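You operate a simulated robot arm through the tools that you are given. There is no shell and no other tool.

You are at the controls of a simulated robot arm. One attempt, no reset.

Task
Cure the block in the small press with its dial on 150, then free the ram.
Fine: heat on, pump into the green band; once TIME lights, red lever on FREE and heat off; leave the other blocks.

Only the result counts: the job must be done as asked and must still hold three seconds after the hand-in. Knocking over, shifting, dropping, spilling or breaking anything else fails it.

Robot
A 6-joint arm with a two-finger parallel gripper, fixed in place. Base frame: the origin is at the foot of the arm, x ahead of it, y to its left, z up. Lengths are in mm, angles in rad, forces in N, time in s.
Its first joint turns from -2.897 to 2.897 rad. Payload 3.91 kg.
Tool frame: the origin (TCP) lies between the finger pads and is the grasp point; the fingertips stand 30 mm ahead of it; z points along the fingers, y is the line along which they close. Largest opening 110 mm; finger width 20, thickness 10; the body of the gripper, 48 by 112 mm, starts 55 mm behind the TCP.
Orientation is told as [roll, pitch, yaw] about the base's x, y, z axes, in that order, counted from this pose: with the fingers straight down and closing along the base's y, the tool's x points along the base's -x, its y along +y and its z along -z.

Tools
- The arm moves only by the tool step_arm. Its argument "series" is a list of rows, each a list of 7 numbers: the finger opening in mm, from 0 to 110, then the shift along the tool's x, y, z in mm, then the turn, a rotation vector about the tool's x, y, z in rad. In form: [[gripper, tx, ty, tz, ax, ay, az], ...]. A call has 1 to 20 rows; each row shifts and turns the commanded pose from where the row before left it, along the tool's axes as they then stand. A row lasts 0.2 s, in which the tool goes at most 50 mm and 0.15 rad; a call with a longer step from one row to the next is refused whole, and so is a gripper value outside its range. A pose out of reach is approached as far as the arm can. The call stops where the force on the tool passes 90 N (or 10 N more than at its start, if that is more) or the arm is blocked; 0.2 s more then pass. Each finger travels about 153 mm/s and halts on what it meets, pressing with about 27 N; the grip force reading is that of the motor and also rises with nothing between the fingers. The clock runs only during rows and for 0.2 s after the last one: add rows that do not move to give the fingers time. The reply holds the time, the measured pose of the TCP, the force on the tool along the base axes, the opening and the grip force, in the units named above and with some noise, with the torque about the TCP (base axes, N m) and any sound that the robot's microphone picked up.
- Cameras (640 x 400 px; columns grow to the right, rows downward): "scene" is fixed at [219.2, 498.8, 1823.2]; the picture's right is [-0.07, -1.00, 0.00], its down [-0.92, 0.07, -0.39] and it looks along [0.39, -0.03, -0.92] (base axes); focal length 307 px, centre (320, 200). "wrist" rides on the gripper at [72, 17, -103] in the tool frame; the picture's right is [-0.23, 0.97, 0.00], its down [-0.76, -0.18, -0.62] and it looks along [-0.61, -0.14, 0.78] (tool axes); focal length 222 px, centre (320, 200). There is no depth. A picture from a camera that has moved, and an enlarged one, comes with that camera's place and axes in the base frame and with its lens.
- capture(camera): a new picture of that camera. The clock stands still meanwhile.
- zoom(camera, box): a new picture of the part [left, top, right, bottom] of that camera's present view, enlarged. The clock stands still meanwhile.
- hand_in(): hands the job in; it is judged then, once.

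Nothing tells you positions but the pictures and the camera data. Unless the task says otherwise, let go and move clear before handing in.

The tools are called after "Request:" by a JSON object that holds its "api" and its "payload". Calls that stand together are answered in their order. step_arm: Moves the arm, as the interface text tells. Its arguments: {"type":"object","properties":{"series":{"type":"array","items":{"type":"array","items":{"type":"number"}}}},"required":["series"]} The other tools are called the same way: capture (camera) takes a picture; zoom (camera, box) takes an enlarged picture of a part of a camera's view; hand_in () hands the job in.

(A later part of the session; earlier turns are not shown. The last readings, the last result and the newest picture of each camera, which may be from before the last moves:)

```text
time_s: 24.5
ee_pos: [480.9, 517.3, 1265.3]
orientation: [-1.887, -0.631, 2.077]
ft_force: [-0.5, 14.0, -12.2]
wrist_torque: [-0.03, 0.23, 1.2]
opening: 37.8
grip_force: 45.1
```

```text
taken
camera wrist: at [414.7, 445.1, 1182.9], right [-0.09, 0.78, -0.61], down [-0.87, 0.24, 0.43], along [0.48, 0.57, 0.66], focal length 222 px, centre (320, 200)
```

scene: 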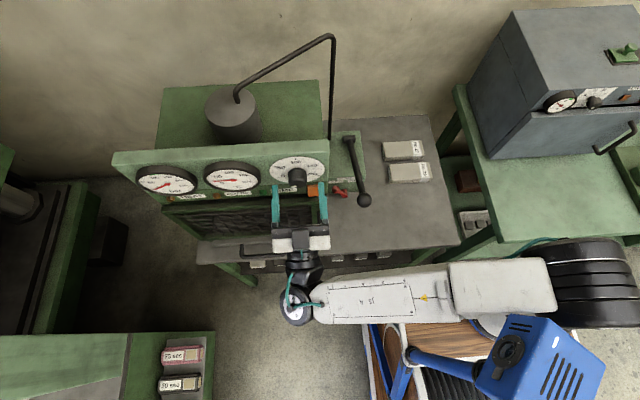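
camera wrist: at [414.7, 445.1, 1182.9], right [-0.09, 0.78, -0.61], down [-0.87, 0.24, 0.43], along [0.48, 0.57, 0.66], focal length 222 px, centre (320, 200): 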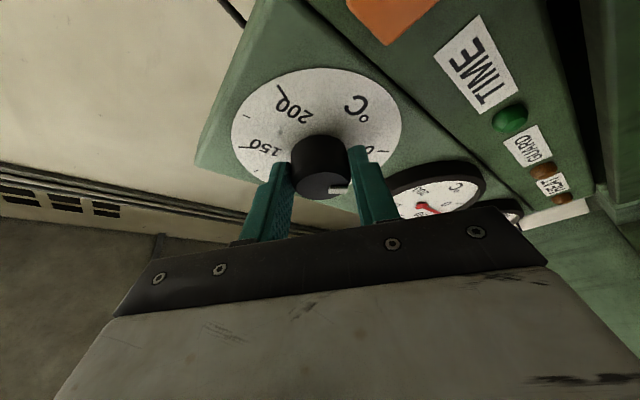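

The knob is gripped at a 37.8 mm opening. I'll turn clockwise in two halves, checking between them.

Request:
{"api": "step_arm", "payload": {"series": [[20, -0.09, 1.35, 0.04, 0.0567, 0, 0.134], [20, -0.09, 1.35, 0.04, 0.0567, 0, 0.134], [20, -0.09, 1.35, 0.04, 0.0567, 0, 0.134], [20, -0.09, 1.35, 0.04, 0.0567, 0, 0.134], [20, -0.09, 1.35, 0.04, 0.0567, 0, 0.134], [20, -0.09, 1.35, 0.04, 0.0567, 0, 0.134], [20, 0, 0, 0, 0, 0, 0]]}}

Request:
{"api": "zoom", "payload": {"camera": "scene", "box": [250, 140, 350, 230]}}

Request:
{"api": "capture", "payload": {"camera": "wrist"}}

```text
time_s: 26.1
ee_pos: [482.0, 524.2, 1261.5]
orientation: [3.136, -1.167, -3.138]
ft_force: [-6.8, 17.2, -16.1]
wrist_torque: [-0.12, 1.3, 0.57]
opening: 37.3
grip_force: 45.1
```

```text
4.44 times, centred on (300, 185) of scene
camera zoom: at [219.2, 498.8, 1823.2], right [-0.07, -1.0, 0.0], down [-0.92, 0.07, -0.39], along [0.39, -0.03, -0.92], focal length 1362 px, centre (409, 267)
```

zoom: 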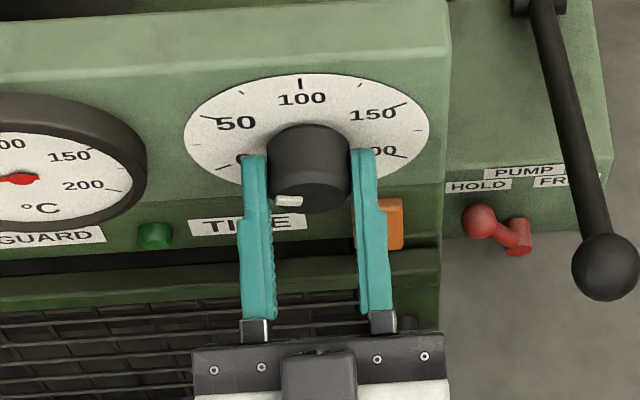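

```text
taken
camera wrist: at [415.8, 541.1, 1155.6], right [-0.09, 0.97, 0.21], down [-0.87, -0.18, 0.46], along [0.48, -0.14, 0.86], focal length 222 px, centre (320, 200)
```

wrist: 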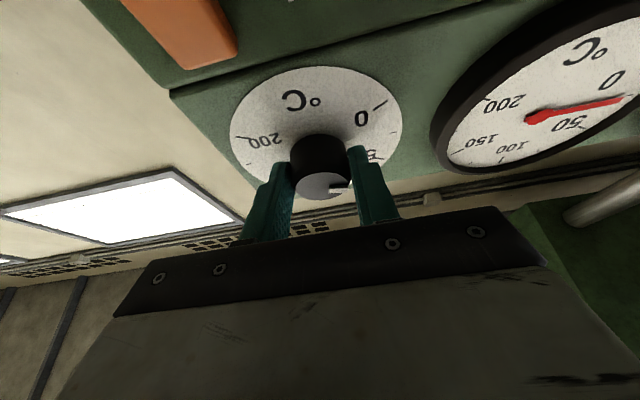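

The pointer turned clockwise, though less than the hand did, so there is some slip or slack. I'll continue the other half of the stroke.

Request:
{"api": "step_arm", "payload": {"series": [[20, -0.09, 1.35, 0.04, 0.0567, 0, 0.134], [20, -0.09, 1.35, 0.04, 0.0567, 0, 0.134], [20, -0.09, 1.35, 0.04, 0.0567, 0, 0.134], [20, -0.09, 1.35, 0.04, 0.0567, 0, 0.134], [20, -0.09, 1.35, 0.04, 0.0567, 0, 0.134], [20, -0.09, 1.35, 0.04, 0.0567, 0, 0.134], [20, 0, 0, 0, 0, 0, 0]]}}

Request:
{"api": "zoom", "payload": {"camera": "scene", "box": [250, 140, 350, 230]}}

Request:
{"api": "capture", "payload": {"camera": "wrist"}}

```text
time_s: 27.7
ee_pos: [482.1, 531.5, 1265.5]
orientation: [1.89, -0.629, -2.078]
ft_force: [0.9, 1.3, -1.4]
wrist_torque: [0.0, -0.32, -0.87]
opening: 37.3
grip_force: 44.6
```

```text
4.44 times, centred on (300, 185) of scene
camera zoom: at [219.2, 498.8, 1823.2], right [-0.07, -1.0, 0.0], down [-0.92, 0.07, -0.39], along [0.39, -0.03, -0.92], focal length 1362 px, centre (409, 267)
```

zoom: 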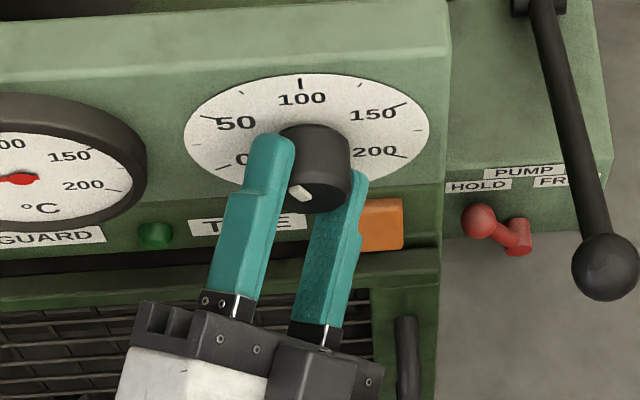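

```text
taken
camera wrist: at [415.9, 622.9, 1209.8], right [-0.09, 0.46, 0.88], down [-0.87, -0.46, 0.15], along [0.48, -0.76, 0.45], focal length 222 px, centre (320, 200)
```

wrist: 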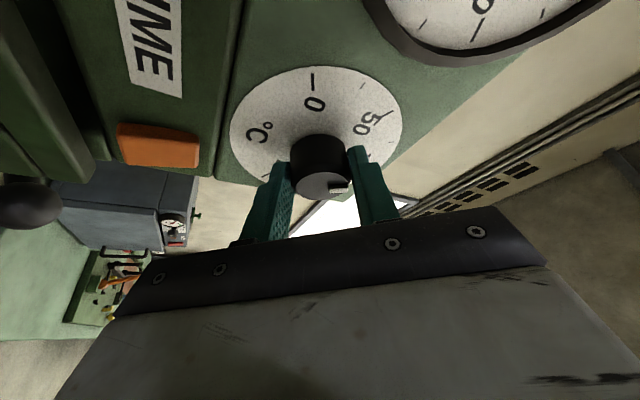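

The pointer has moved on past 50. I'll zoom in to read it accurately.

Request:
{"api": "zoom", "payload": {"camera": "wrist", "box": [270, 110, 390, 210]}}

Request:
{"api": "zoom", "payload": {"camera": "scene", "box": [275, 150, 325, 195]}}

```text
4.00 times, centred on (330, 160) of wrist
camera zoom: at [415.9, 622.9, 1209.8], right [-0.09, 0.46, 0.88], down [-0.87, -0.46, 0.15], along [0.48, -0.76, 0.45], focal length 888 px, centre (280, 360)
```

zoom: 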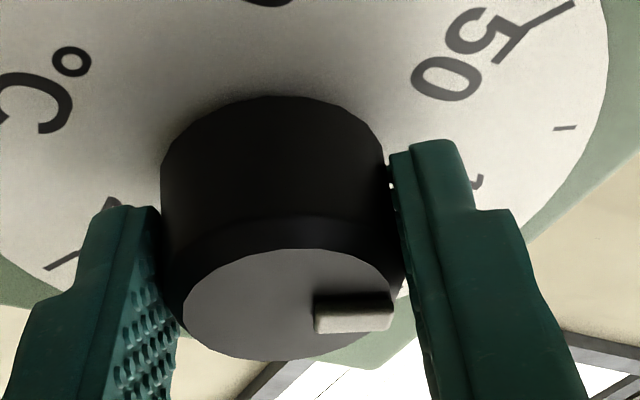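

```text
8.89 times, centred on (300, 172) of scene
camera zoom: at [219.2, 498.8, 1823.2], right [-0.07, -1.0, 0.0], down [-0.92, 0.07, -0.39], along [0.39, -0.03, -0.92], focal length 2725 px, centre (498, 444)
```

zoom: 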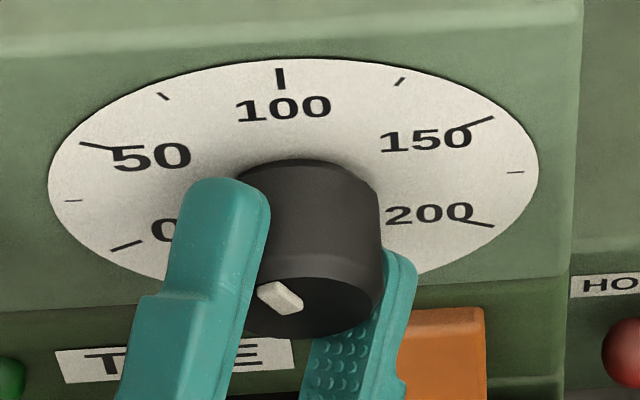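

From the scene view, the pointer is about 34° left of 100, i.e. roughly 72. I need about 94° more, so I'll release, swing back and regrip.

Request:
{"api": "step_arm", "payload": {"series": [[80, 0, 0, 0, 0, 0, 0], [80, 0, 0, 0, 0, 0, 0], [80, -0.09, -1.35, 0.04, -0.0567, 0, -0.134], [80, -0.09, -1.35, 0.04, -0.0567, 0, -0.134], [80, -0.09, -1.35, 0.04, -0.0567, 0, -0.134], [80, -0.09, -1.35, 0.04, -0.0567, 0, -0.134], [80, -0.09, -1.35, 0.04, -0.0567, 0, -0.134], [80, -0.09, -1.35, 0.04, -0.0567, 0, -0.134], [80, -0.09, -1.35, 0.04, -0.0567, 0, -0.134], [80, -0.09, -1.35, 0.04, -0.0567, 0, -0.134], [80, -0.09, -1.35, 0.04, -0.0567, 0, -0.134], [80, -0.09, -1.35, 0.04, -0.0567, 0, -0.134], [80, -0.09, -1.35, 0.04, -0.0567, 0, -0.134], [80, -0.09, -1.35, 0.04, -0.0567, 0, -0.134], [80, 0, 0, 0, 0, 0, 0]]}}

Request:
{"api": "zoom", "payload": {"camera": "scene", "box": [275, 150, 325, 195]}}

```text
time_s: 29.3
ee_pos: [487.8, 522.3, 1259.5]
orientation: [2.767, -1.118, -2.814]
ft_force: [-104.2, -1.8, 23.2]
wrist_torque: [0.6, -1.78, 4.18]
opening: 80.3
grip_force: 0.7
stopped in row 8: the force on the tool passed its limit at 112 N (the readings are from after the stop); the commanded pose is now the measured one
```

```text
8.89 times, centred on (300, 172) of scene
camera zoom: at [219.2, 498.8, 1823.2], right [-0.07, -1.0, 0.0], down [-0.92, 0.07, -0.39], along [0.39, -0.03, -0.92], focal length 2725 px, centre (498, 444)
```

zoom: 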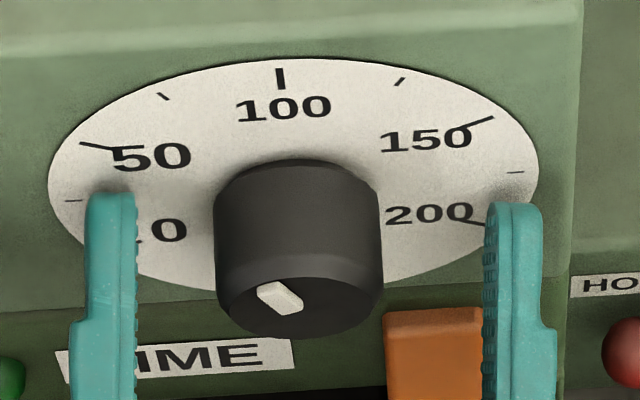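

The tool stopped with about 104 N pushing back in x: the tips are against the dial plate because something shifted the arm forward about 5 mm. I'll back off first, then look at what happened.

Request:
{"api": "step_arm", "payload": {"series": [[80, 0, 0, -6, 0, 0, 0], [80, 0, 0, 0, 0, 0, 0]]}}

Request:
{"api": "capture", "payload": {"camera": "scene"}}

Request:
{"api": "zoom", "payload": {"camera": "scene", "box": [340, 220, 640, 400]}}

```text
time_s: 29.9
ee_pos: [488.5, 521.2, 1256.9]
orientation: [2.761, -1.116, -2.818]
ft_force: [-87.2, 3.8, 51.3]
wrist_torque: [2.46, -2.57, 3.91]
opening: 84.9
grip_force: 5.0
```

```text
taken
```

scene: 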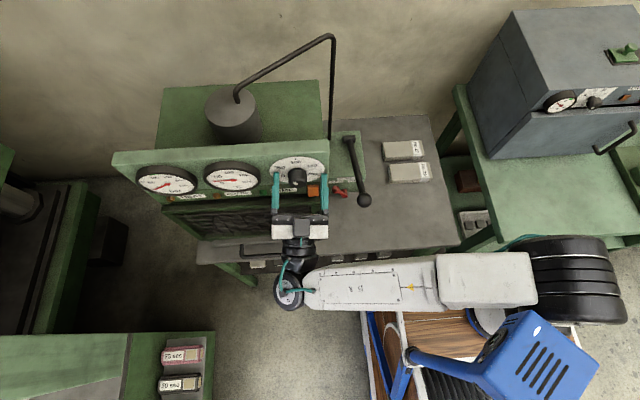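

```text
2.13 times, centred on (490, 310) of scene
camera zoom: at [219.2, 498.8, 1823.2], right [-0.07, -1.0, 0.0], down [-0.92, 0.07, -0.39], along [0.39, -0.03, -0.92], focal length 654 px, centre (-43, -35)
```

zoom: 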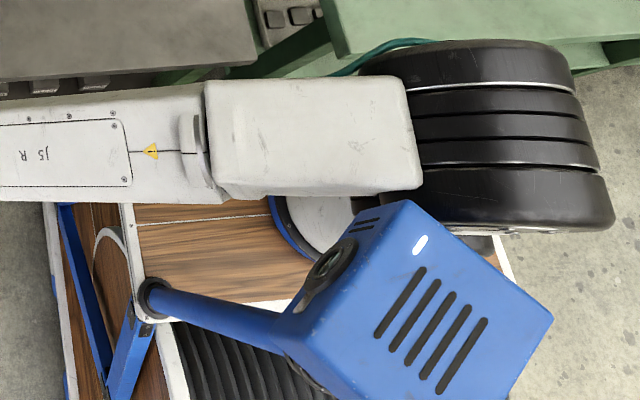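

The camera head is crowding the rear of the forearm and keeps the wrist forward. I'll pull the fingertips off the panel by tilting about the wrist, which moves the TCP back and up without moving the forearm.

Request:
{"api": "step_arm", "payload": {"series": [[80, -20, 0, 0, 0, -0.1, 0], [80, -20, 0, 0, 0, -0.1, 0], [80, 0, 0, 0, 0, 0, 0]]}}

Request:
{"api": "capture", "payload": {"camera": "wrist"}}

Request:
{"api": "zoom", "payload": {"camera": "scene", "box": [250, 130, 630, 400]}}

```text
time_s: 30.7
ee_pos: [474.8, 516.4, 1288.4]
orientation: [2.874, -0.941, -2.952]
ft_force: [-0.3, -0.6, 0.4]
wrist_torque: [-0.04, 0.03, 0.01]
opening: 80.0
grip_force: 0.0
```

```text
taken
camera wrist: at [433.5, 551.5, 1173.4], right [-0.1, 0.94, 0.34], down [-0.95, -0.19, 0.23], along [0.28, -0.3, 0.91], focal length 222 px, centre (320, 200)
```

wrist: 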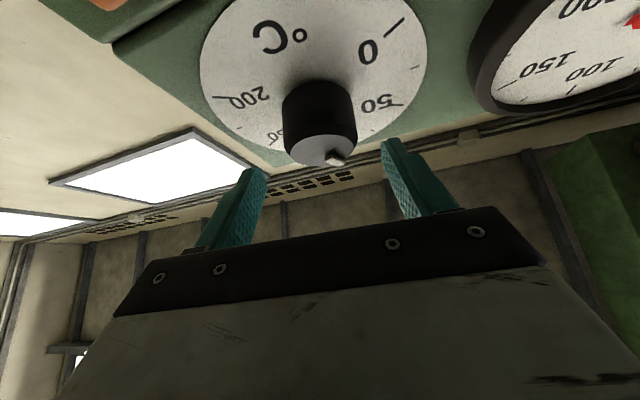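

```text
1.48 times, centred on (440, 265) of scene
camera zoom: at [219.2, 498.8, 1823.2], right [-0.07, -1.0, 0.0], down [-0.92, 0.07, -0.39], along [0.39, -0.03, -0.92], focal length 454 px, centre (142, 104)
```

zoom: 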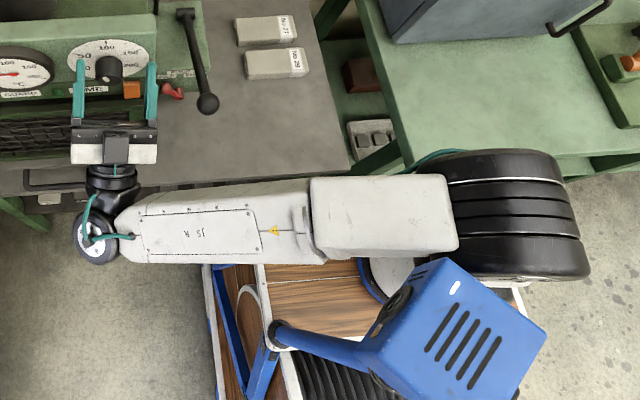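

Force is back to zero and the fingertips are clear. I'll use a steeper upward tilt (0.7 rad), which keeps the wrist lower and the forearm away from the head, and line up again at −45° from a standoff.

Request:
{"api": "step_arm", "payload": {"series": [[80, 10.5, -7.4, -31.5, 0, 0, 0], [80, 0, 0, 0, -0.0853, -0.0128, -0.1042], [80, 0, 0, 0, -0.0853, -0.0128, -0.1042], [80, 0, 0, 0, -0.0853, -0.0128, -0.1042], [80, 0, 0, 0, -0.0853, -0.0128, -0.1042], [80, 0, 0, 0, -0.0853, -0.0128, -0.1042], [80, 0, 0, 0, -0.0853, -0.0128, -0.1042], [80, 0, 0, 0, -0.0853, -0.0128, -0.1042], [80, 0, 0, 0, 0, 0, 0]]}}

Request:
{"api": "capture", "payload": {"camera": "wrist"}}

Request:
{"api": "zoom", "payload": {"camera": "scene", "box": [250, 130, 630, 400]}}

```text
time_s: 32.7
ee_pos: [452.7, 514.6, 1259.9]
orientation: [-2.142, -0.572, 2.448]
ft_force: [0.7, 0.4, -0.1]
wrist_torque: [0.01, 0.01, -0.02]
opening: 80.0
grip_force: 0.0
```

```text
taken
camera wrist: at [421.1, 438.7, 1163.6], right [-0.15, 0.81, -0.56], down [-0.97, 0.0, 0.25], along [0.2, 0.58, 0.79], focal length 222 px, centre (320, 200)
```

wrist: 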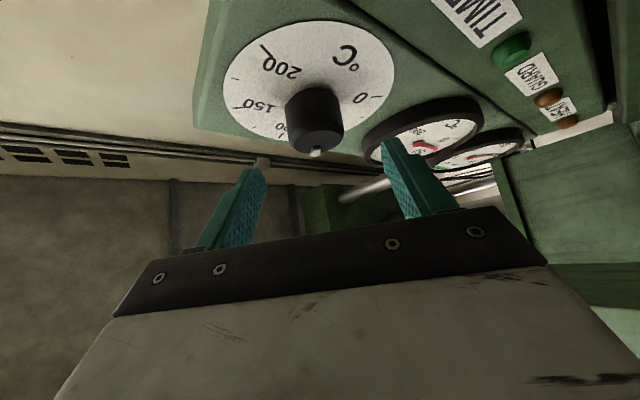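

```text
1.48 times, centred on (440, 265) of scene
camera zoom: at [219.2, 498.8, 1823.2], right [-0.07, -1.0, 0.0], down [-0.92, 0.07, -0.39], along [0.39, -0.03, -0.92], focal length 454 px, centre (142, 104)
```

zoom: 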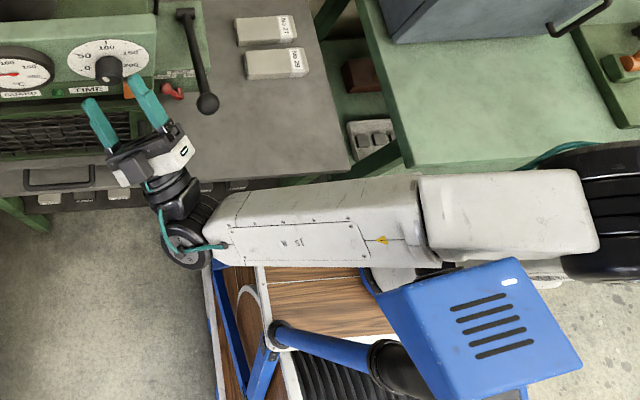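

Tracking is good at this pose. I'll advance onto the knob and close.

Request:
{"api": "step_arm", "payload": {"series": [[80, 10.3, 0, 12.2, 0, 0, 0], [80, 10.3, 0, 12.2, 0, 0, 0], [80, 0, 0, 0, 0, 0, 0]]}}

Request:
{"api": "capture", "payload": {"camera": "wrist"}}

```text
time_s: 33.5
ee_pos: [484.5, 514.1, 1261.0]
orientation: [-2.146, -0.572, 2.452]
ft_force: [0.7, -0.3, -0.3]
wrist_torque: [-0.01, 0.0, -0.03]
opening: 80.0
grip_force: 0.2
```

```text
taken
camera wrist: at [452.6, 439.3, 1164.0], right [-0.15, 0.81, -0.56], down [-0.97, -0.01, 0.25], along [0.2, 0.58, 0.79], focal length 222 px, centre (320, 200)
```

wrist: 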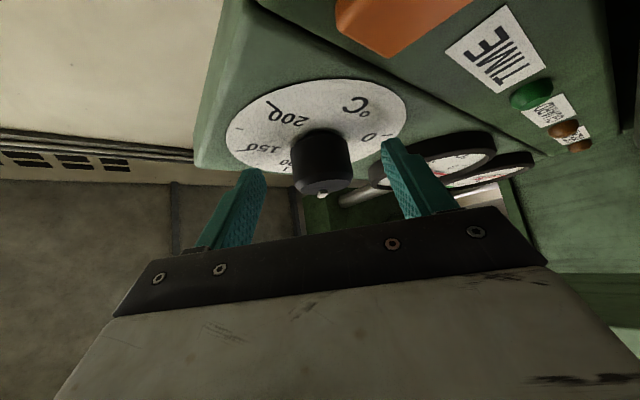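

I'll close on the knob and make the first half of the turn.

Request:
{"api": "step_arm", "payload": {"series": [[20, 0, 0, 0, 0, 0, 0], [20, 0, 0, 0, 0, 0, 0], [20, 0, 0, 0, 0, 0, 0], [20, -0.12, 2.17, 0.1, 0.0937, 0, 0.1113], [20, -0.12, 2.17, 0.1, 0.0937, 0, 0.1113], [20, -0.12, 2.17, 0.1, 0.0937, 0, 0.1113], [20, -0.12, 2.17, 0.1, 0.0937, 0, 0.1113], [20, -0.12, 2.17, 0.1, 0.0937, 0, 0.1113], [20, -0.12, 2.17, 0.1, 0.0937, 0, 0.1113], [20, 0, 0, 0, 0, 0, 0]]}}

Request:
{"api": "zoom", "payload": {"camera": "scene", "box": [275, 150, 325, 195]}}

Request:
{"api": "zoom", "payload": {"camera": "scene", "box": [250, 130, 630, 400]}}

```text
time_s: 35.7
ee_pos: [484.9, 526.6, 1257.3]
orientation: [3.0, -0.867, -3.026]
ft_force: [-1.3, -9.7, -14.2]
wrist_torque: [0.17, -0.38, -1.1]
opening: 37.4
grip_force: 45.4
```

```text
8.89 times, centred on (300, 172) of scene
camera zoom: at [219.2, 498.8, 1823.2], right [-0.07, -1.0, 0.0], down [-0.92, 0.07, -0.39], along [0.39, -0.03, -0.92], focal length 2725 px, centre (498, 444)
```

zoom: 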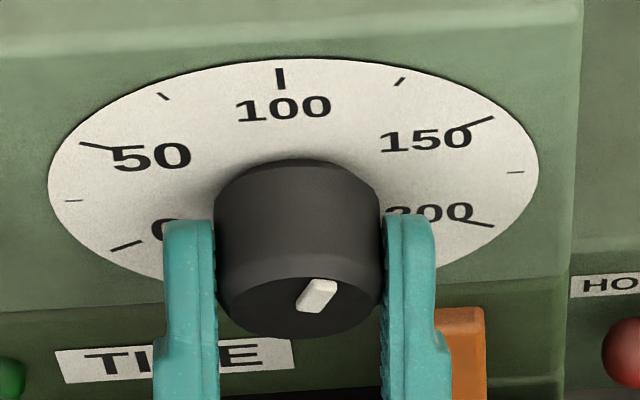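

```text
1.48 times, centred on (440, 265) of scene
camera zoom: at [219.2, 498.8, 1823.2], right [-0.07, -1.0, 0.0], down [-0.92, 0.07, -0.39], along [0.39, -0.03, -0.92], focal length 454 px, centre (142, 104)
```

zoom: 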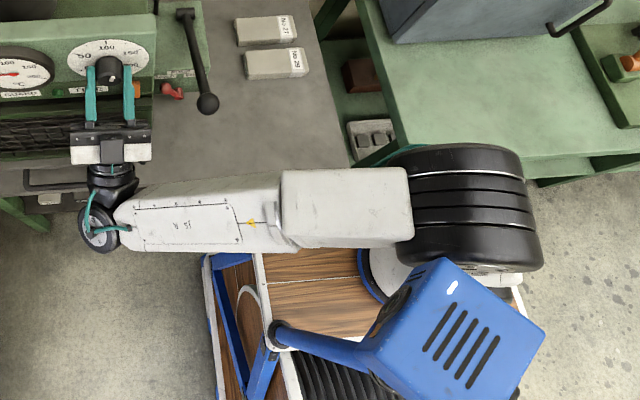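

The pointer now reads about 125. I'll turn a bit less than the remaining 30°, then read again.

Request:
{"api": "step_arm", "payload": {"series": [[20, -0.12, 2.17, 0.1, 0.0937, 0, 0.1113], [20, -0.12, 2.17, 0.1, 0.0937, 0, 0.1113], [20, -0.12, 2.17, 0.1, 0.0937, 0, 0.1113], [20, 0, 0, 0, 0, 0, 0]]}}

Request:
{"api": "zoom", "payload": {"camera": "scene", "box": [275, 150, 325, 195]}}

Request:
{"api": "zoom", "payload": {"camera": "wrist", "box": [240, 80, 400, 220]}}

```text
time_s: 36.4
ee_pos: [490.9, 533.3, 1270.5]
orientation: [2.568, -0.794, -2.707]
ft_force: [-87.1, -61.8, -30.9]
wrist_torque: [0.68, 0.83, -3.76]
opening: 54.3
grip_force: 34.7
out of reach, approached as far as the arm can: row 2, 3
stopped in row 3: the force on the tool passed its limit at 155 N (the readings are from after the stop); the commanded pose is now the measured one
```

```text
8.89 times, centred on (300, 172) of scene
camera zoom: at [219.2, 498.8, 1823.2], right [-0.07, -1.0, 0.0], down [-0.92, 0.07, -0.39], along [0.39, -0.03, -0.92], focal length 2725 px, centre (498, 444)
```

zoom: 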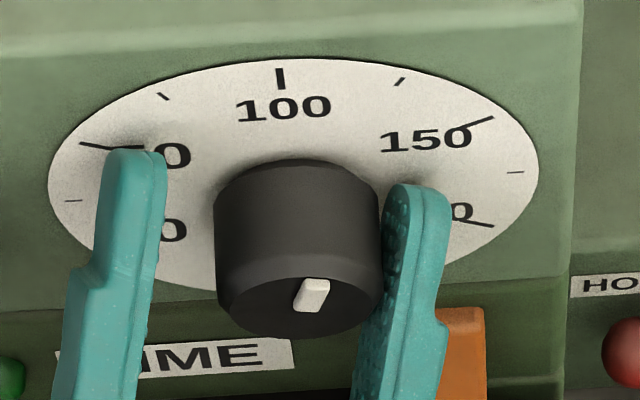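

```text
2.86 times, centred on (320, 150) of wrist
camera zoom: at [456.6, 594.2, 1165.3], right [-0.15, 0.83, 0.53], down [-0.96, -0.24, 0.11], along [0.22, -0.5, 0.84], focal length 635 px, centre (320, 343)
```

zoom: 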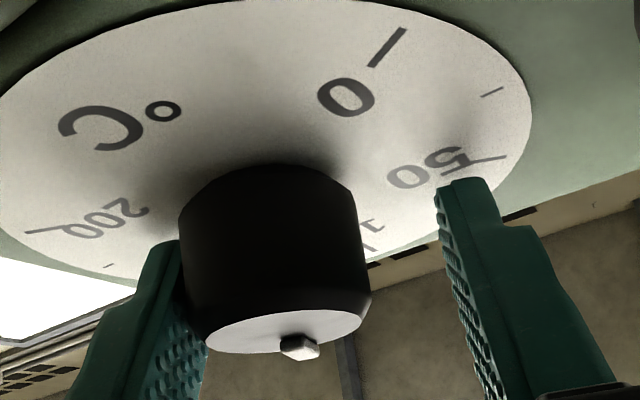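

That pose ran into an arm limit, and one finger was pushed off the knob, which now reads roughly 120. I'll open and back straight away from the panel.

Request:
{"api": "step_arm", "payload": {"series": [[80, -6.4, 0, -7.7, 0, 0, 0], [80, -6.4, 0, -7.7, 0, 0, 0], [80, -6.4, 0, -7.7, 0, 0, 0], [80, 0, 0, 0, 0, 0, 0]]}}

Request:
{"api": "capture", "payload": {"camera": "scene"}}

Request:
{"api": "zoom", "payload": {"camera": "scene", "box": [275, 150, 325, 195]}}

```text
time_s: 37.4
ee_pos: [488.6, 539.5, 1273.4]
orientation: [2.567, -0.79, -2.692]
ft_force: [-84.5, 17.2, 16.3]
wrist_torque: [-0.44, -0.24, -2.64]
opening: 67.9
grip_force: 0.1
out of reach, approached as far as the arm can: row 1, 2, 3
```

```text
taken
```

scene: 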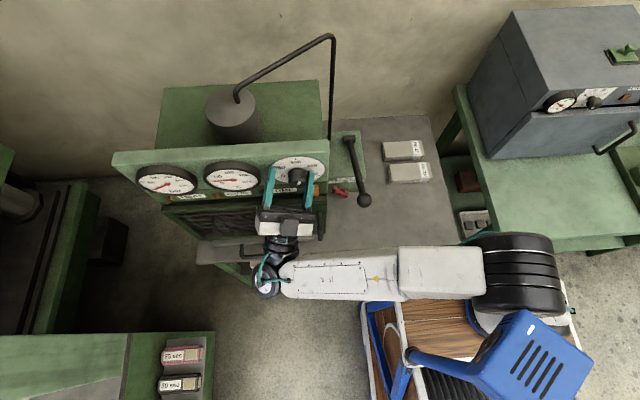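

```text
8.89 times, centred on (300, 172) of scene
camera zoom: at [219.2, 498.8, 1823.2], right [-0.07, -1.0, 0.0], down [-0.92, 0.07, -0.39], along [0.39, -0.03, -0.92], focal length 2725 px, centre (498, 444)
```

zoom: 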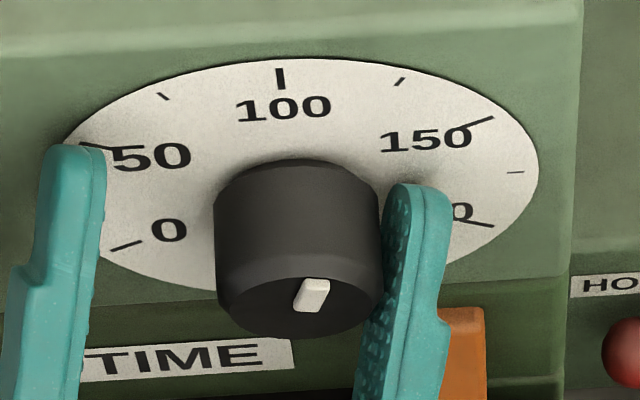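

The arm can't retreat in that orientation because the wrist joint is bent to its limit. Turning the tool back toward +y reduces that bend, so I'll unwind while pulling away.

Request:
{"api": "step_arm", "payload": {"series": [[80, -3.5, -5, -4, -0.089, 0, -0.108], [80, -3.5, -5, -4, -0.089, 0, -0.108], [80, -3.5, -4, -4, -0.089, 0, -0.108], [80, -3, -4, -4, -0.089, 0, -0.108], [80, -3, -3, -4, -0.089, 0, -0.108], [80, 0, 0, 0, 0, 0, 0]]}}

Request:
{"api": "capture", "payload": {"camera": "wrist"}}

Request:
{"api": "zoom", "payload": {"camera": "scene", "box": [250, 130, 630, 400]}}

```text
time_s: 38.8
ee_pos: [470.1, 516.3, 1267.0]
orientation: [-2.681, -0.822, 2.796]
ft_force: [-0.8, -0.7, -0.5]
wrist_torque: [0.0, -0.02, -0.02]
opening: 80.2
grip_force: 0.0
```

```text
taken
camera wrist: at [436.9, 494.2, 1145.6], right [-0.15, 0.98, -0.13], down [-0.97, -0.11, 0.23], along [0.21, 0.16, 0.96], focal length 222 px, centre (320, 200)
```

wrist: 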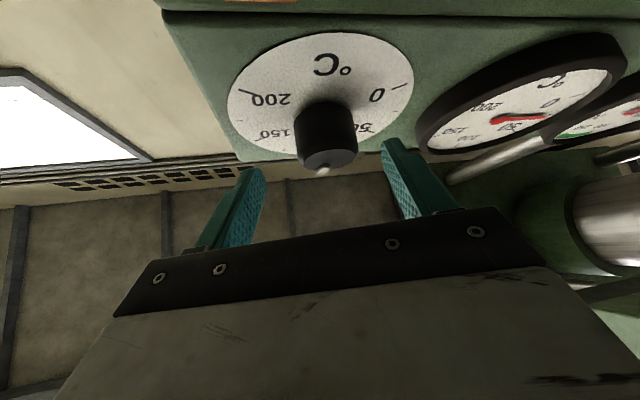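

```text
1.48 times, centred on (440, 265) of scene
camera zoom: at [219.2, 498.8, 1823.2], right [-0.07, -1.0, 0.0], down [-0.92, 0.07, -0.39], along [0.39, -0.03, -0.92], focal length 454 px, centre (142, 104)
```

zoom: 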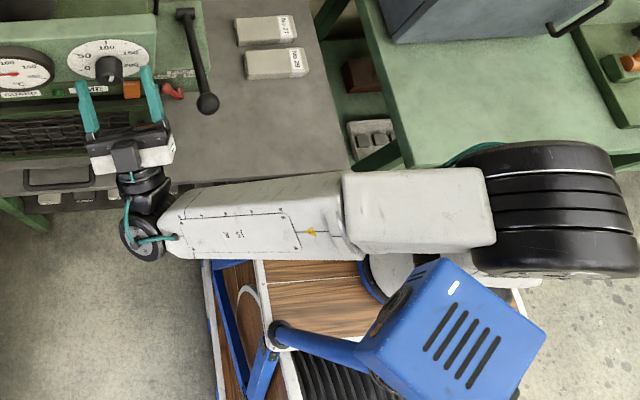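

I'm clear again with no force. I'll work from the other side of the cone, with the tool leaning toward +y, where the wrist bend is small and the forearm stays away from the head.

Request:
{"api": "step_arm", "payload": {"series": [[80, -1.9, 6.4, -15.3, 0, 0, 0], [80, -0.12, -2.15, 0.1, -0.0926, 0, -0.11], [80, -0.12, -2.15, 0.1, -0.0926, 0, -0.11], [80, -0.12, -2.15, 0.1, -0.0926, 0, -0.11], [80, -0.12, -2.15, 0.1, -0.0926, 0, -0.11], [80, -0.12, -2.15, 0.1, -0.0926, 0, -0.11], [80, -0.12, -2.15, 0.1, -0.0926, 0, -0.11], [80, -0.12, -2.15, 0.1, -0.0926, 0, -0.11], [80, -0.12, -2.15, 0.1, -0.0926, 0, -0.11], [80, -0.12, -2.15, 0.1, -0.0926, 0, -0.11], [80, -0.12, -2.15, 0.1, -0.0926, 0, -0.11], [80, 0, 0, 0, 0, 0, 0]]}}

Request:
{"api": "capture", "payload": {"camera": "wrist"}}

Request:
{"api": "zoom", "payload": {"camera": "scene", "box": [250, 130, 630, 400]}}

```text
time_s: 41.4
ee_pos: [458.1, 509.2, 1273.4]
orientation: [-1.454, 0.126, 2.278]
ft_force: [-0.3, -0.4, 0.0]
wrist_torque: [-0.02, -0.01, 0.02]
opening: 80.2
grip_force: 0.1
```

```text
taken
camera wrist: at [425.5, 385.0, 1278.2], right [-0.15, 0.0, -0.99], down [-0.97, 0.21, 0.15], along [0.21, 0.98, -0.03], focal length 222 px, centre (320, 200)
```

wrist: 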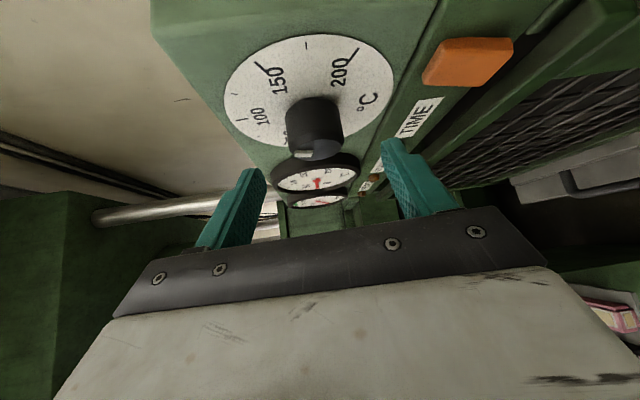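

```text
1.48 times, centred on (440, 265) of scene
camera zoom: at [219.2, 498.8, 1823.2], right [-0.07, -1.0, 0.0], down [-0.92, 0.07, -0.39], along [0.39, -0.03, -0.92], focal length 454 px, centre (142, 104)
```

zoom: 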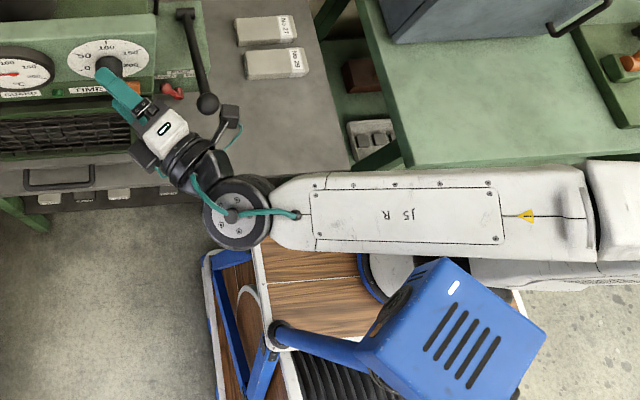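

This posture tracks perfectly and is well clear of the head. I'll advance onto the knob, close, and look.

Request:
{"api": "step_arm", "payload": {"series": [[80, 9.2, 0, 10.9, 0, 0, 0], [80, 9.2, 0, 10.9, 0, 0, 0], [80, 0, 0, 0, 0, 0, 0], [20, 0, 0, 0, 0, 0, 0], [20, 0, 0, 0, 0, 0, 0], [20, 0, 0, 0, 0, 0, 0]]}}

Request:
{"api": "zoom", "payload": {"camera": "wrist", "box": [220, 20, 400, 200]}}

Request:
{"api": "zoom", "payload": {"camera": "scene", "box": [275, 150, 325, 195]}}

```text
time_s: 42.8
ee_pos: [486.9, 508.8, 1272.4]
orientation: [-1.454, 0.127, 2.279]
ft_force: [0.5, -1.0, -2.9]
wrist_torque: [-0.06, -0.62, 0.11]
opening: 37.5
grip_force: 45.1
```

```text
2.22 times, centred on (310, 110) of wrist
camera zoom: at [453.8, 384.4, 1278.0], right [-0.15, 0.0, -0.99], down [-0.97, 0.21, 0.15], along [0.21, 0.98, -0.03], focal length 494 px, centre (342, 400)
```

zoom: 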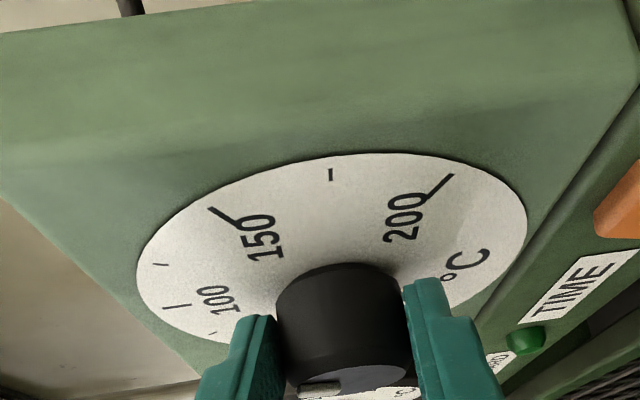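

```text
8.89 times, centred on (300, 172) of scene
camera zoom: at [219.2, 498.8, 1823.2], right [-0.07, -1.0, 0.0], down [-0.92, 0.07, -0.39], along [0.39, -0.03, -0.92], focal length 2725 px, centre (498, 444)
```

zoom: 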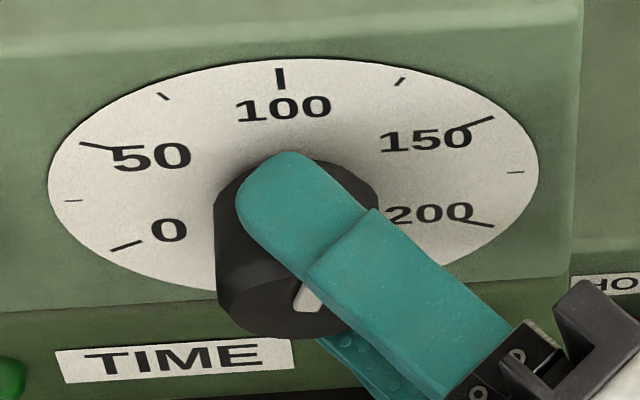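

The grip is well centred with almost no side load. I'll turn about 32° clockwise and re-read the dial.

Request:
{"api": "step_arm", "payload": {"series": [[20, -0.11, 2.09, 0.09, 0.0902, 0, 0.1071], [20, -0.11, 2.09, 0.09, 0.0902, 0, 0.1071], [20, -0.11, 2.09, 0.09, 0.0902, 0, 0.1071], [20, -0.11, 2.09, 0.09, 0.0902, 0, 0.1071], [20, 0, 0, 0, 0, 0, 0]]}}

Request:
{"api": "zoom", "payload": {"camera": "scene", "box": [275, 150, 325, 195]}}

Request:
{"api": "zoom", "payload": {"camera": "wrist", "box": [220, 40, 400, 220]}}

```text
time_s: 44.0
ee_pos: [485.5, 510.3, 1264.3]
orientation: [-1.824, -0.299, 2.309]
ft_force: [-14.0, -13.0, -17.6]
wrist_torque: [-0.14, -0.31, -0.45]
opening: 37.6
grip_force: 45.1
```

```text
8.89 times, centred on (300, 172) of scene
camera zoom: at [219.2, 498.8, 1823.2], right [-0.07, -1.0, 0.0], down [-0.92, 0.07, -0.39], along [0.39, -0.03, -0.92], focal length 2725 px, centre (498, 444)
```

zoom: 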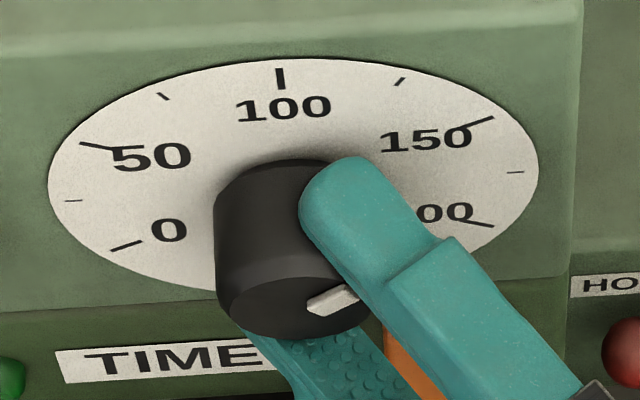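

```text
2.22 times, centred on (310, 130) of wrist
camera zoom: at [453.2, 402.1, 1202.9], right [-0.15, 0.53, -0.83], down [-0.97, 0.1, 0.24], along [0.21, 0.84, 0.5], focal length 494 px, centre (342, 356)
```

zoom: 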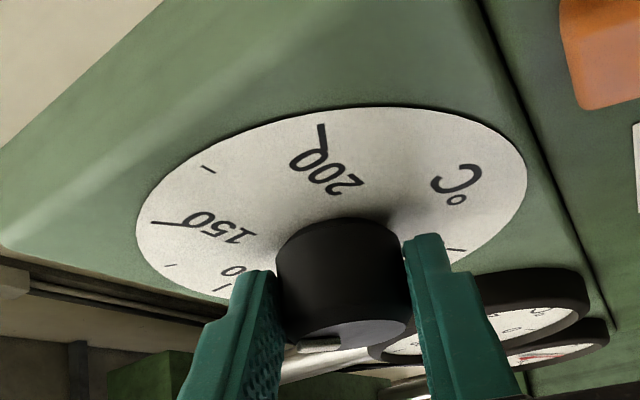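

By the bar's own direction (the method that gave −119° for the 0 mark), the pointer is at about +45°, or 137. I'll turn another 15°.

Request:
{"api": "step_arm", "payload": {"series": [[20, -0.1, 1.96, 0.08, 0.0844, 0, 0.1002], [20, -0.1, 1.96, 0.08, 0.0844, 0, 0.1002], [20, 0, 0, 0, 0, 0, 0]]}}

Request:
{"api": "zoom", "payload": {"camera": "scene", "box": [285, 160, 325, 195]}}

```text
time_s: 44.8
ee_pos: [485.8, 512.1, 1260.5]
orientation: [-2.023, -0.486, 2.384]
ft_force: [-11.1, -3.9, -18.5]
wrist_torque: [-0.16, 0.16, -0.66]
opening: 37.5
grip_force: 45.5
```

```text
11.43 times, centred on (305, 178) of scene
camera zoom: at [219.2, 498.8, 1823.2], right [-0.07, -1.0, 0.0], down [-0.92, 0.07, -0.39], along [0.39, -0.03, -0.92], focal length 3504 px, centre (491, 457)
```

zoom: 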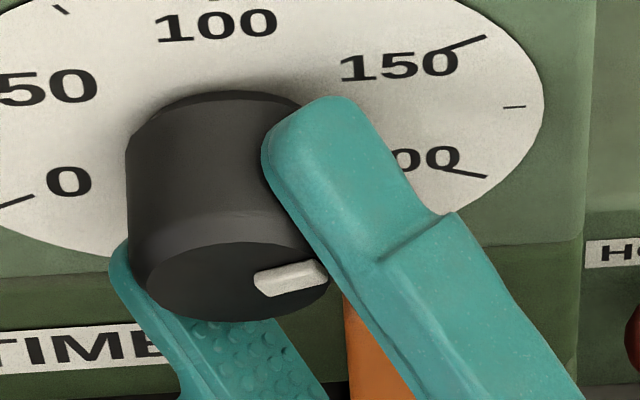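

I'll look at the pointer closely from both cameras to get an accurate angle before letting go.

Request:
{"api": "zoom", "payload": {"camera": "wrist", "box": [270, 120, 370, 220]}}

Request:
{"api": "zoom", "payload": {"camera": "scene", "box": [292, 172, 316, 192]}}

```text
4.00 times, centred on (320, 170) of wrist
camera zoom: at [453.1, 424.8, 1174.3], right [-0.15, 0.73, -0.67], down [-0.97, 0.03, 0.26], along [0.21, 0.68, 0.7], focal length 888 px, centre (320, 320)
```

zoom: 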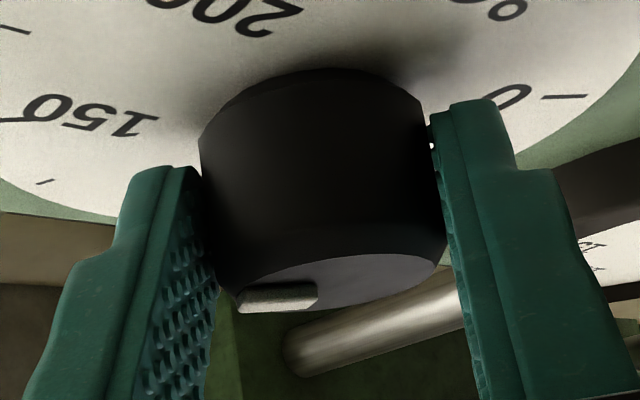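

```text
16.00 times, centred on (304, 182) of scene
camera zoom: at [219.2, 498.8, 1823.2], right [-0.07, -1.0, 0.0], down [-0.92, 0.07, -0.39], along [0.39, -0.03, -0.92], focal length 4905 px, centre (576, 488)
```

zoom: 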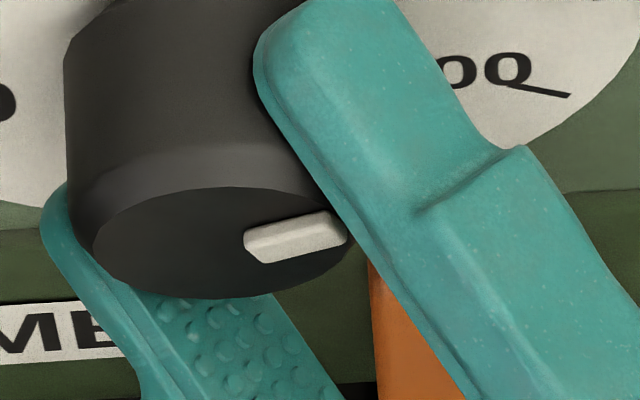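

Readings from the two cameras disagree by several degrees, so I need a less grazing view. I'll release the knob, retreat straight back about 60 mm and re-read.

Request:
{"api": "step_arm", "payload": {"series": [[80, 0, 0, 0, 0, 0, 0], [80, 0, 0, 0, 0, 0, 0], [80, -12.9, 0, -15.3, 0, 0, 0], [80, -12.9, 0, -15.3, 0, 0, 0], [80, -12.9, 0, -15.3, 0, 0, 0], [80, 0, 0, 0, 0, 0, 0]]}}

Request:
{"api": "zoom", "payload": {"camera": "wrist", "box": [220, 0, 400, 180]}}

Request:
{"api": "zoom", "payload": {"camera": "scene", "box": [275, 150, 325, 195]}}

Request:
{"api": "zoom", "payload": {"camera": "scene", "box": [290, 170, 314, 190]}}

```text
time_s: 46.2
ee_pos: [426.5, 511.3, 1261.4]
orientation: [-2.022, -0.486, 2.383]
ft_force: [0.2, 1.2, -0.2]
wrist_torque: [0.0, 0.02, -0.03]
opening: 79.8
grip_force: 0.1
```

```text
2.22 times, centred on (310, 90) of wrist
camera zoom: at [393.4, 423.5, 1175.4], right [-0.15, 0.73, -0.67], down [-0.97, 0.04, 0.26], along [0.21, 0.68, 0.7], focal length 494 px, centre (342, 444)
```

zoom: 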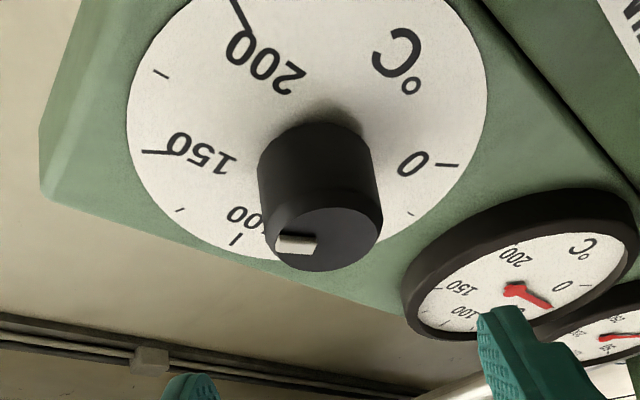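

```text
8.89 times, centred on (300, 172) of scene
camera zoom: at [219.2, 498.8, 1823.2], right [-0.07, -1.0, 0.0], down [-0.92, 0.07, -0.39], along [0.39, -0.03, -0.92], focal length 2725 px, centre (498, 444)
```

zoom: 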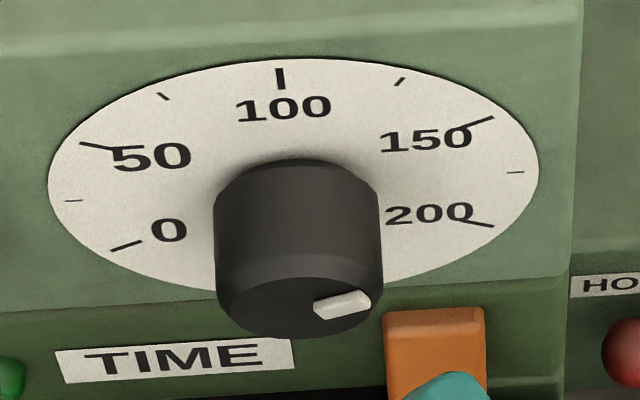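

```text
16.00 times, centred on (302, 180) of scene
camera zoom: at [219.2, 498.8, 1823.2], right [-0.07, -1.0, 0.0], down [-0.92, 0.07, -0.39], along [0.39, -0.03, -0.92], focal length 4905 px, centre (608, 520)
```

zoom: 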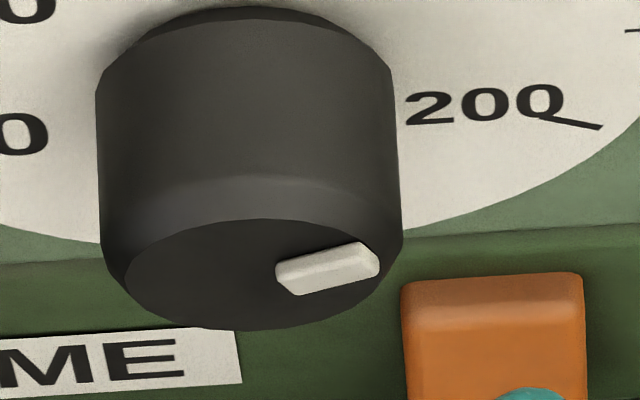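

The tick marks project within about 1° in this view, so it's reliable. I'll zoom in more on the bar to measure its angle precisely.

Request:
{"api": "zoom", "payload": {"camera": "wrist", "box": [275, 70, 345, 120]}}

Request:
{"api": "zoom", "payload": {"camera": "scene", "box": [303, 182, 313, 190]}}

```text
8.00 times, centred on (310, 95) of wrist
camera zoom: at [393.4, 423.5, 1175.4], right [-0.15, 0.73, -0.67], down [-0.97, 0.04, 0.26], along [0.21, 0.68, 0.7], focal length 1777 px, centre (400, 1040)
```

zoom: 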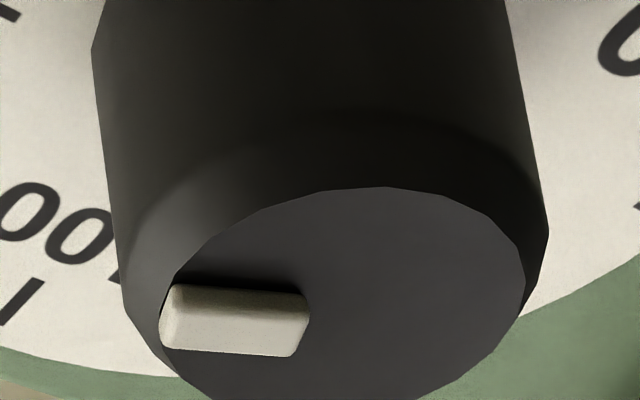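

```text
16.00 times, centred on (308, 186) of scene
camera zoom: at [219.2, 498.8, 1823.2], right [-0.07, -1.0, 0.0], down [-0.92, 0.07, -0.39], along [0.39, -0.03, -0.92], focal length 4905 px, centre (512, 424)
```

zoom: 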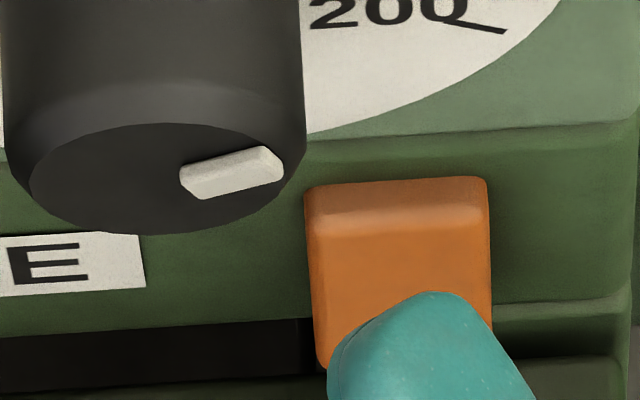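

The pointer reads about 62° right (the start position reads 0 exactly by the same method), i.e. about 150. Next is the heat switch: its orange block front is at (515, 492, 1179). I'll close the fingers and line up level in front of it, which also gives a squarer view of the dial.

Request:
{"api": "step_arm", "payload": {"series": [[40, 29.3, 27, -15.5, 0, 0, 0], [0, 29.3, 27, -15.5, 0, 0, 0], [0, 0, 0, 0, 0.0406, 0.0805, 0.11], [0, 0, 0, 0, 0.0406, 0.0805, 0.11], [0, 0, 0, 0, 0.0406, 0.0805, 0.11], [0, 0, 0, 0, 0.0406, 0.0805, 0.11], [0, 0, 0, 0, 0.0406, 0.0805, 0.11], [0, 0, 0, 0, 0.0406, 0.0805, 0.11], [0, 0, 0, 0, 0.0406, 0.0805, 0.11], [0, 0, 0, 0, 0.0406, 0.0805, 0.11], [0, 0, 0, 0, 0, 0, 0]]}}

Request:
{"api": "capture", "payload": {"camera": "wrist"}}

Request:
{"api": "zoom", "payload": {"camera": "wrist", "box": [180, 60, 420, 220]}}

Request:
{"api": "zoom", "payload": {"camera": "scene", "box": [250, 130, 630, 400]}}

```text
time_s: 48.6
ee_pos: [448.8, 489.7, 1177.7]
orientation: [-1.365, -1.568, 1.348]
ft_force: [0.6, -0.4, -0.9]
wrist_torque: [-0.03, 0.02, 0.03]
opening: 0.0
grip_force: 27.2
```

```text
taken
camera wrist: at [346.5, 507.2, 1106.1], right [0.02, 0.97, 0.23], down [-0.63, -0.16, 0.76], along [0.78, -0.16, 0.61], focal length 222 px, centre (320, 200)
```

wrist: 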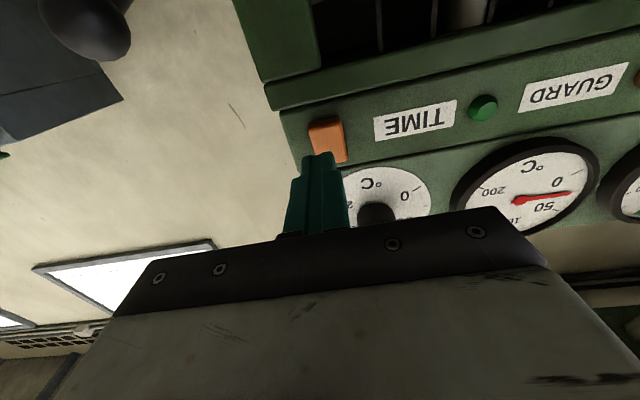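

```text
2.50 times, centred on (300, 140) of wrist
camera zoom: at [346.5, 507.2, 1106.1], right [0.02, 0.97, 0.23], down [-0.63, -0.16, 0.76], along [0.78, -0.16, 0.61], focal length 555 px, centre (370, 350)
```

zoom: 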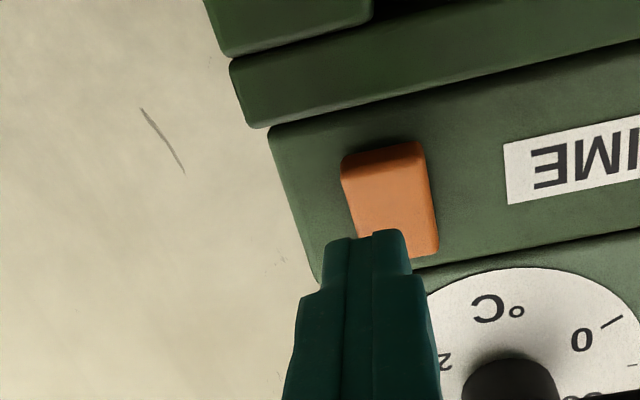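

```text
1.48 times, centred on (440, 265) of scene
camera zoom: at [219.2, 498.8, 1823.2], right [-0.07, -1.0, 0.0], down [-0.92, 0.07, -0.39], along [0.39, -0.03, -0.92], focal length 454 px, centre (142, 104)
```

zoom: 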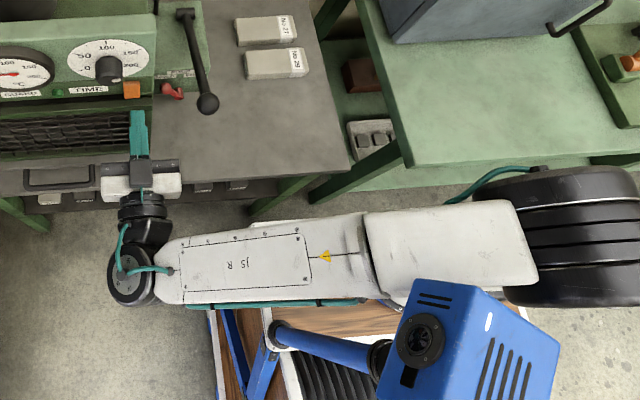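

Lined up level with the orange switch, with fingers closed. I'll come to just short of it first and check alignment.

Request:
{"api": "step_arm", "payload": {"series": [[0, 0, 0, 18, 0, 0, 0], [0, 0, 0, 18, 0, 0, 0], [0, 0, 0, 0, 0, 0, 0]]}}

Request:
{"api": "zoom", "payload": {"camera": "wrist", "box": [220, 60, 420, 200]}}

Request:
{"api": "zoom", "payload": {"camera": "scene", "box": [280, 160, 350, 220]}}

```text
time_s: 49.4
ee_pos: [475.4, 494.2, 1180.5]
orientation: [2.116, -1.571, -2.116]
ft_force: [-0.6, -0.6, 1.3]
wrist_torque: [0.0, 0.01, 0.0]
opening: 0.0
grip_force: 26.3
```

```text
2.86 times, centred on (320, 130) of wrist
camera zoom: at [372.2, 508.8, 1108.2], right [0.0, 0.97, 0.23], down [-0.62, -0.18, 0.76], along [0.78, -0.14, 0.61], focal length 635 px, centre (320, 400)
```

zoom: 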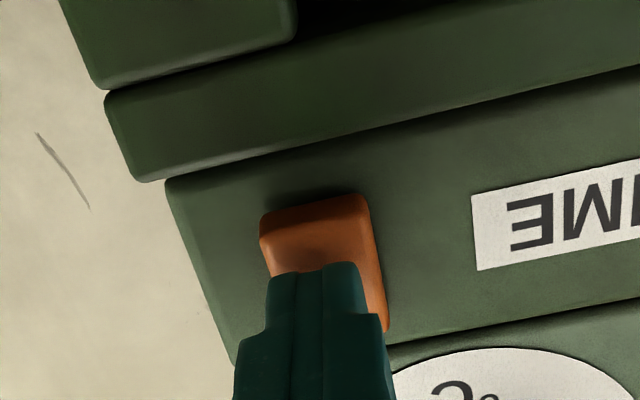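

```text
6.67 times, centred on (315, 190) of scene
camera zoom: at [219.2, 498.8, 1823.2], right [-0.07, -1.0, 0.0], down [-0.92, 0.07, -0.39], along [0.39, -0.03, -0.92], focal length 2044 px, centre (353, 267)
```

zoom: 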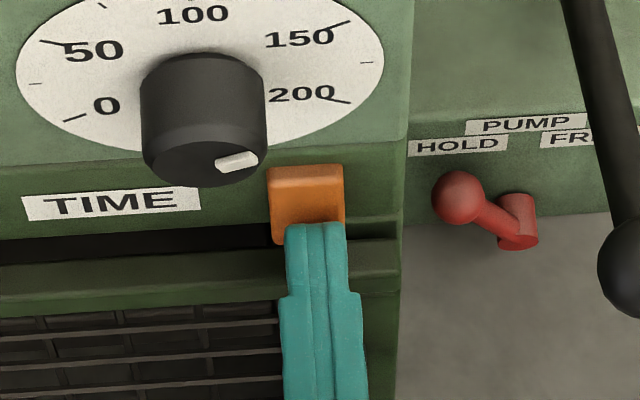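

The tip is about 10 mm in front of the switch. I'll press gently in small steps.

Request:
{"api": "step_arm", "payload": {"series": [[0, 0, 0, 4, 0, 0, 0], [0, 0, 0, 4, 0, 0, 0], [0, 0, 0, 2, 0, 0, 0], [0, 0, 0, 2, 0, 0, 0], [0, 0, 0, 0, 0, 0, 0]]}}

Request:
{"api": "zoom", "payload": {"camera": "scene", "box": [130, 150, 350, 230]}}

```text
time_s: 50.3
ee_pos: [479.6, 492.1, 1177.5]
orientation: [-2.299, -1.563, 2.305]
ft_force: [-82.3, 4.2, 21.7]
wrist_torque: [0.23, -0.96, -0.02]
opening: 0.0
grip_force: 26.8
stopped in row 4: the force on the tool passed its limit at 98 N (the readings are from after the stop); the commanded pose is now the measured one
```

```text
2.91 times, centred on (240, 190) of scene
camera zoom: at [219.2, 498.8, 1823.2], right [-0.07, -1.0, 0.0], down [-0.92, 0.07, -0.39], along [0.39, -0.03, -0.92], focal length 892 px, centre (553, 229)
```

zoom: 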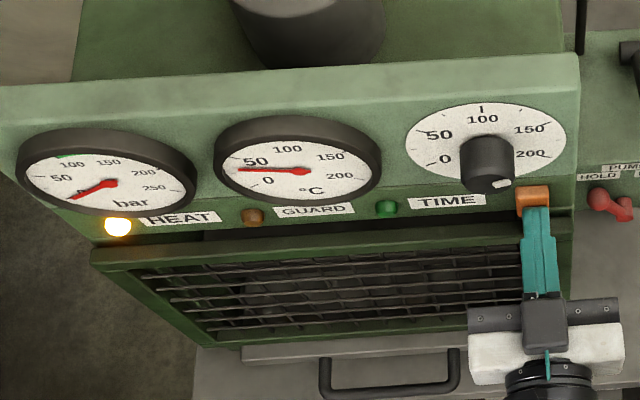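

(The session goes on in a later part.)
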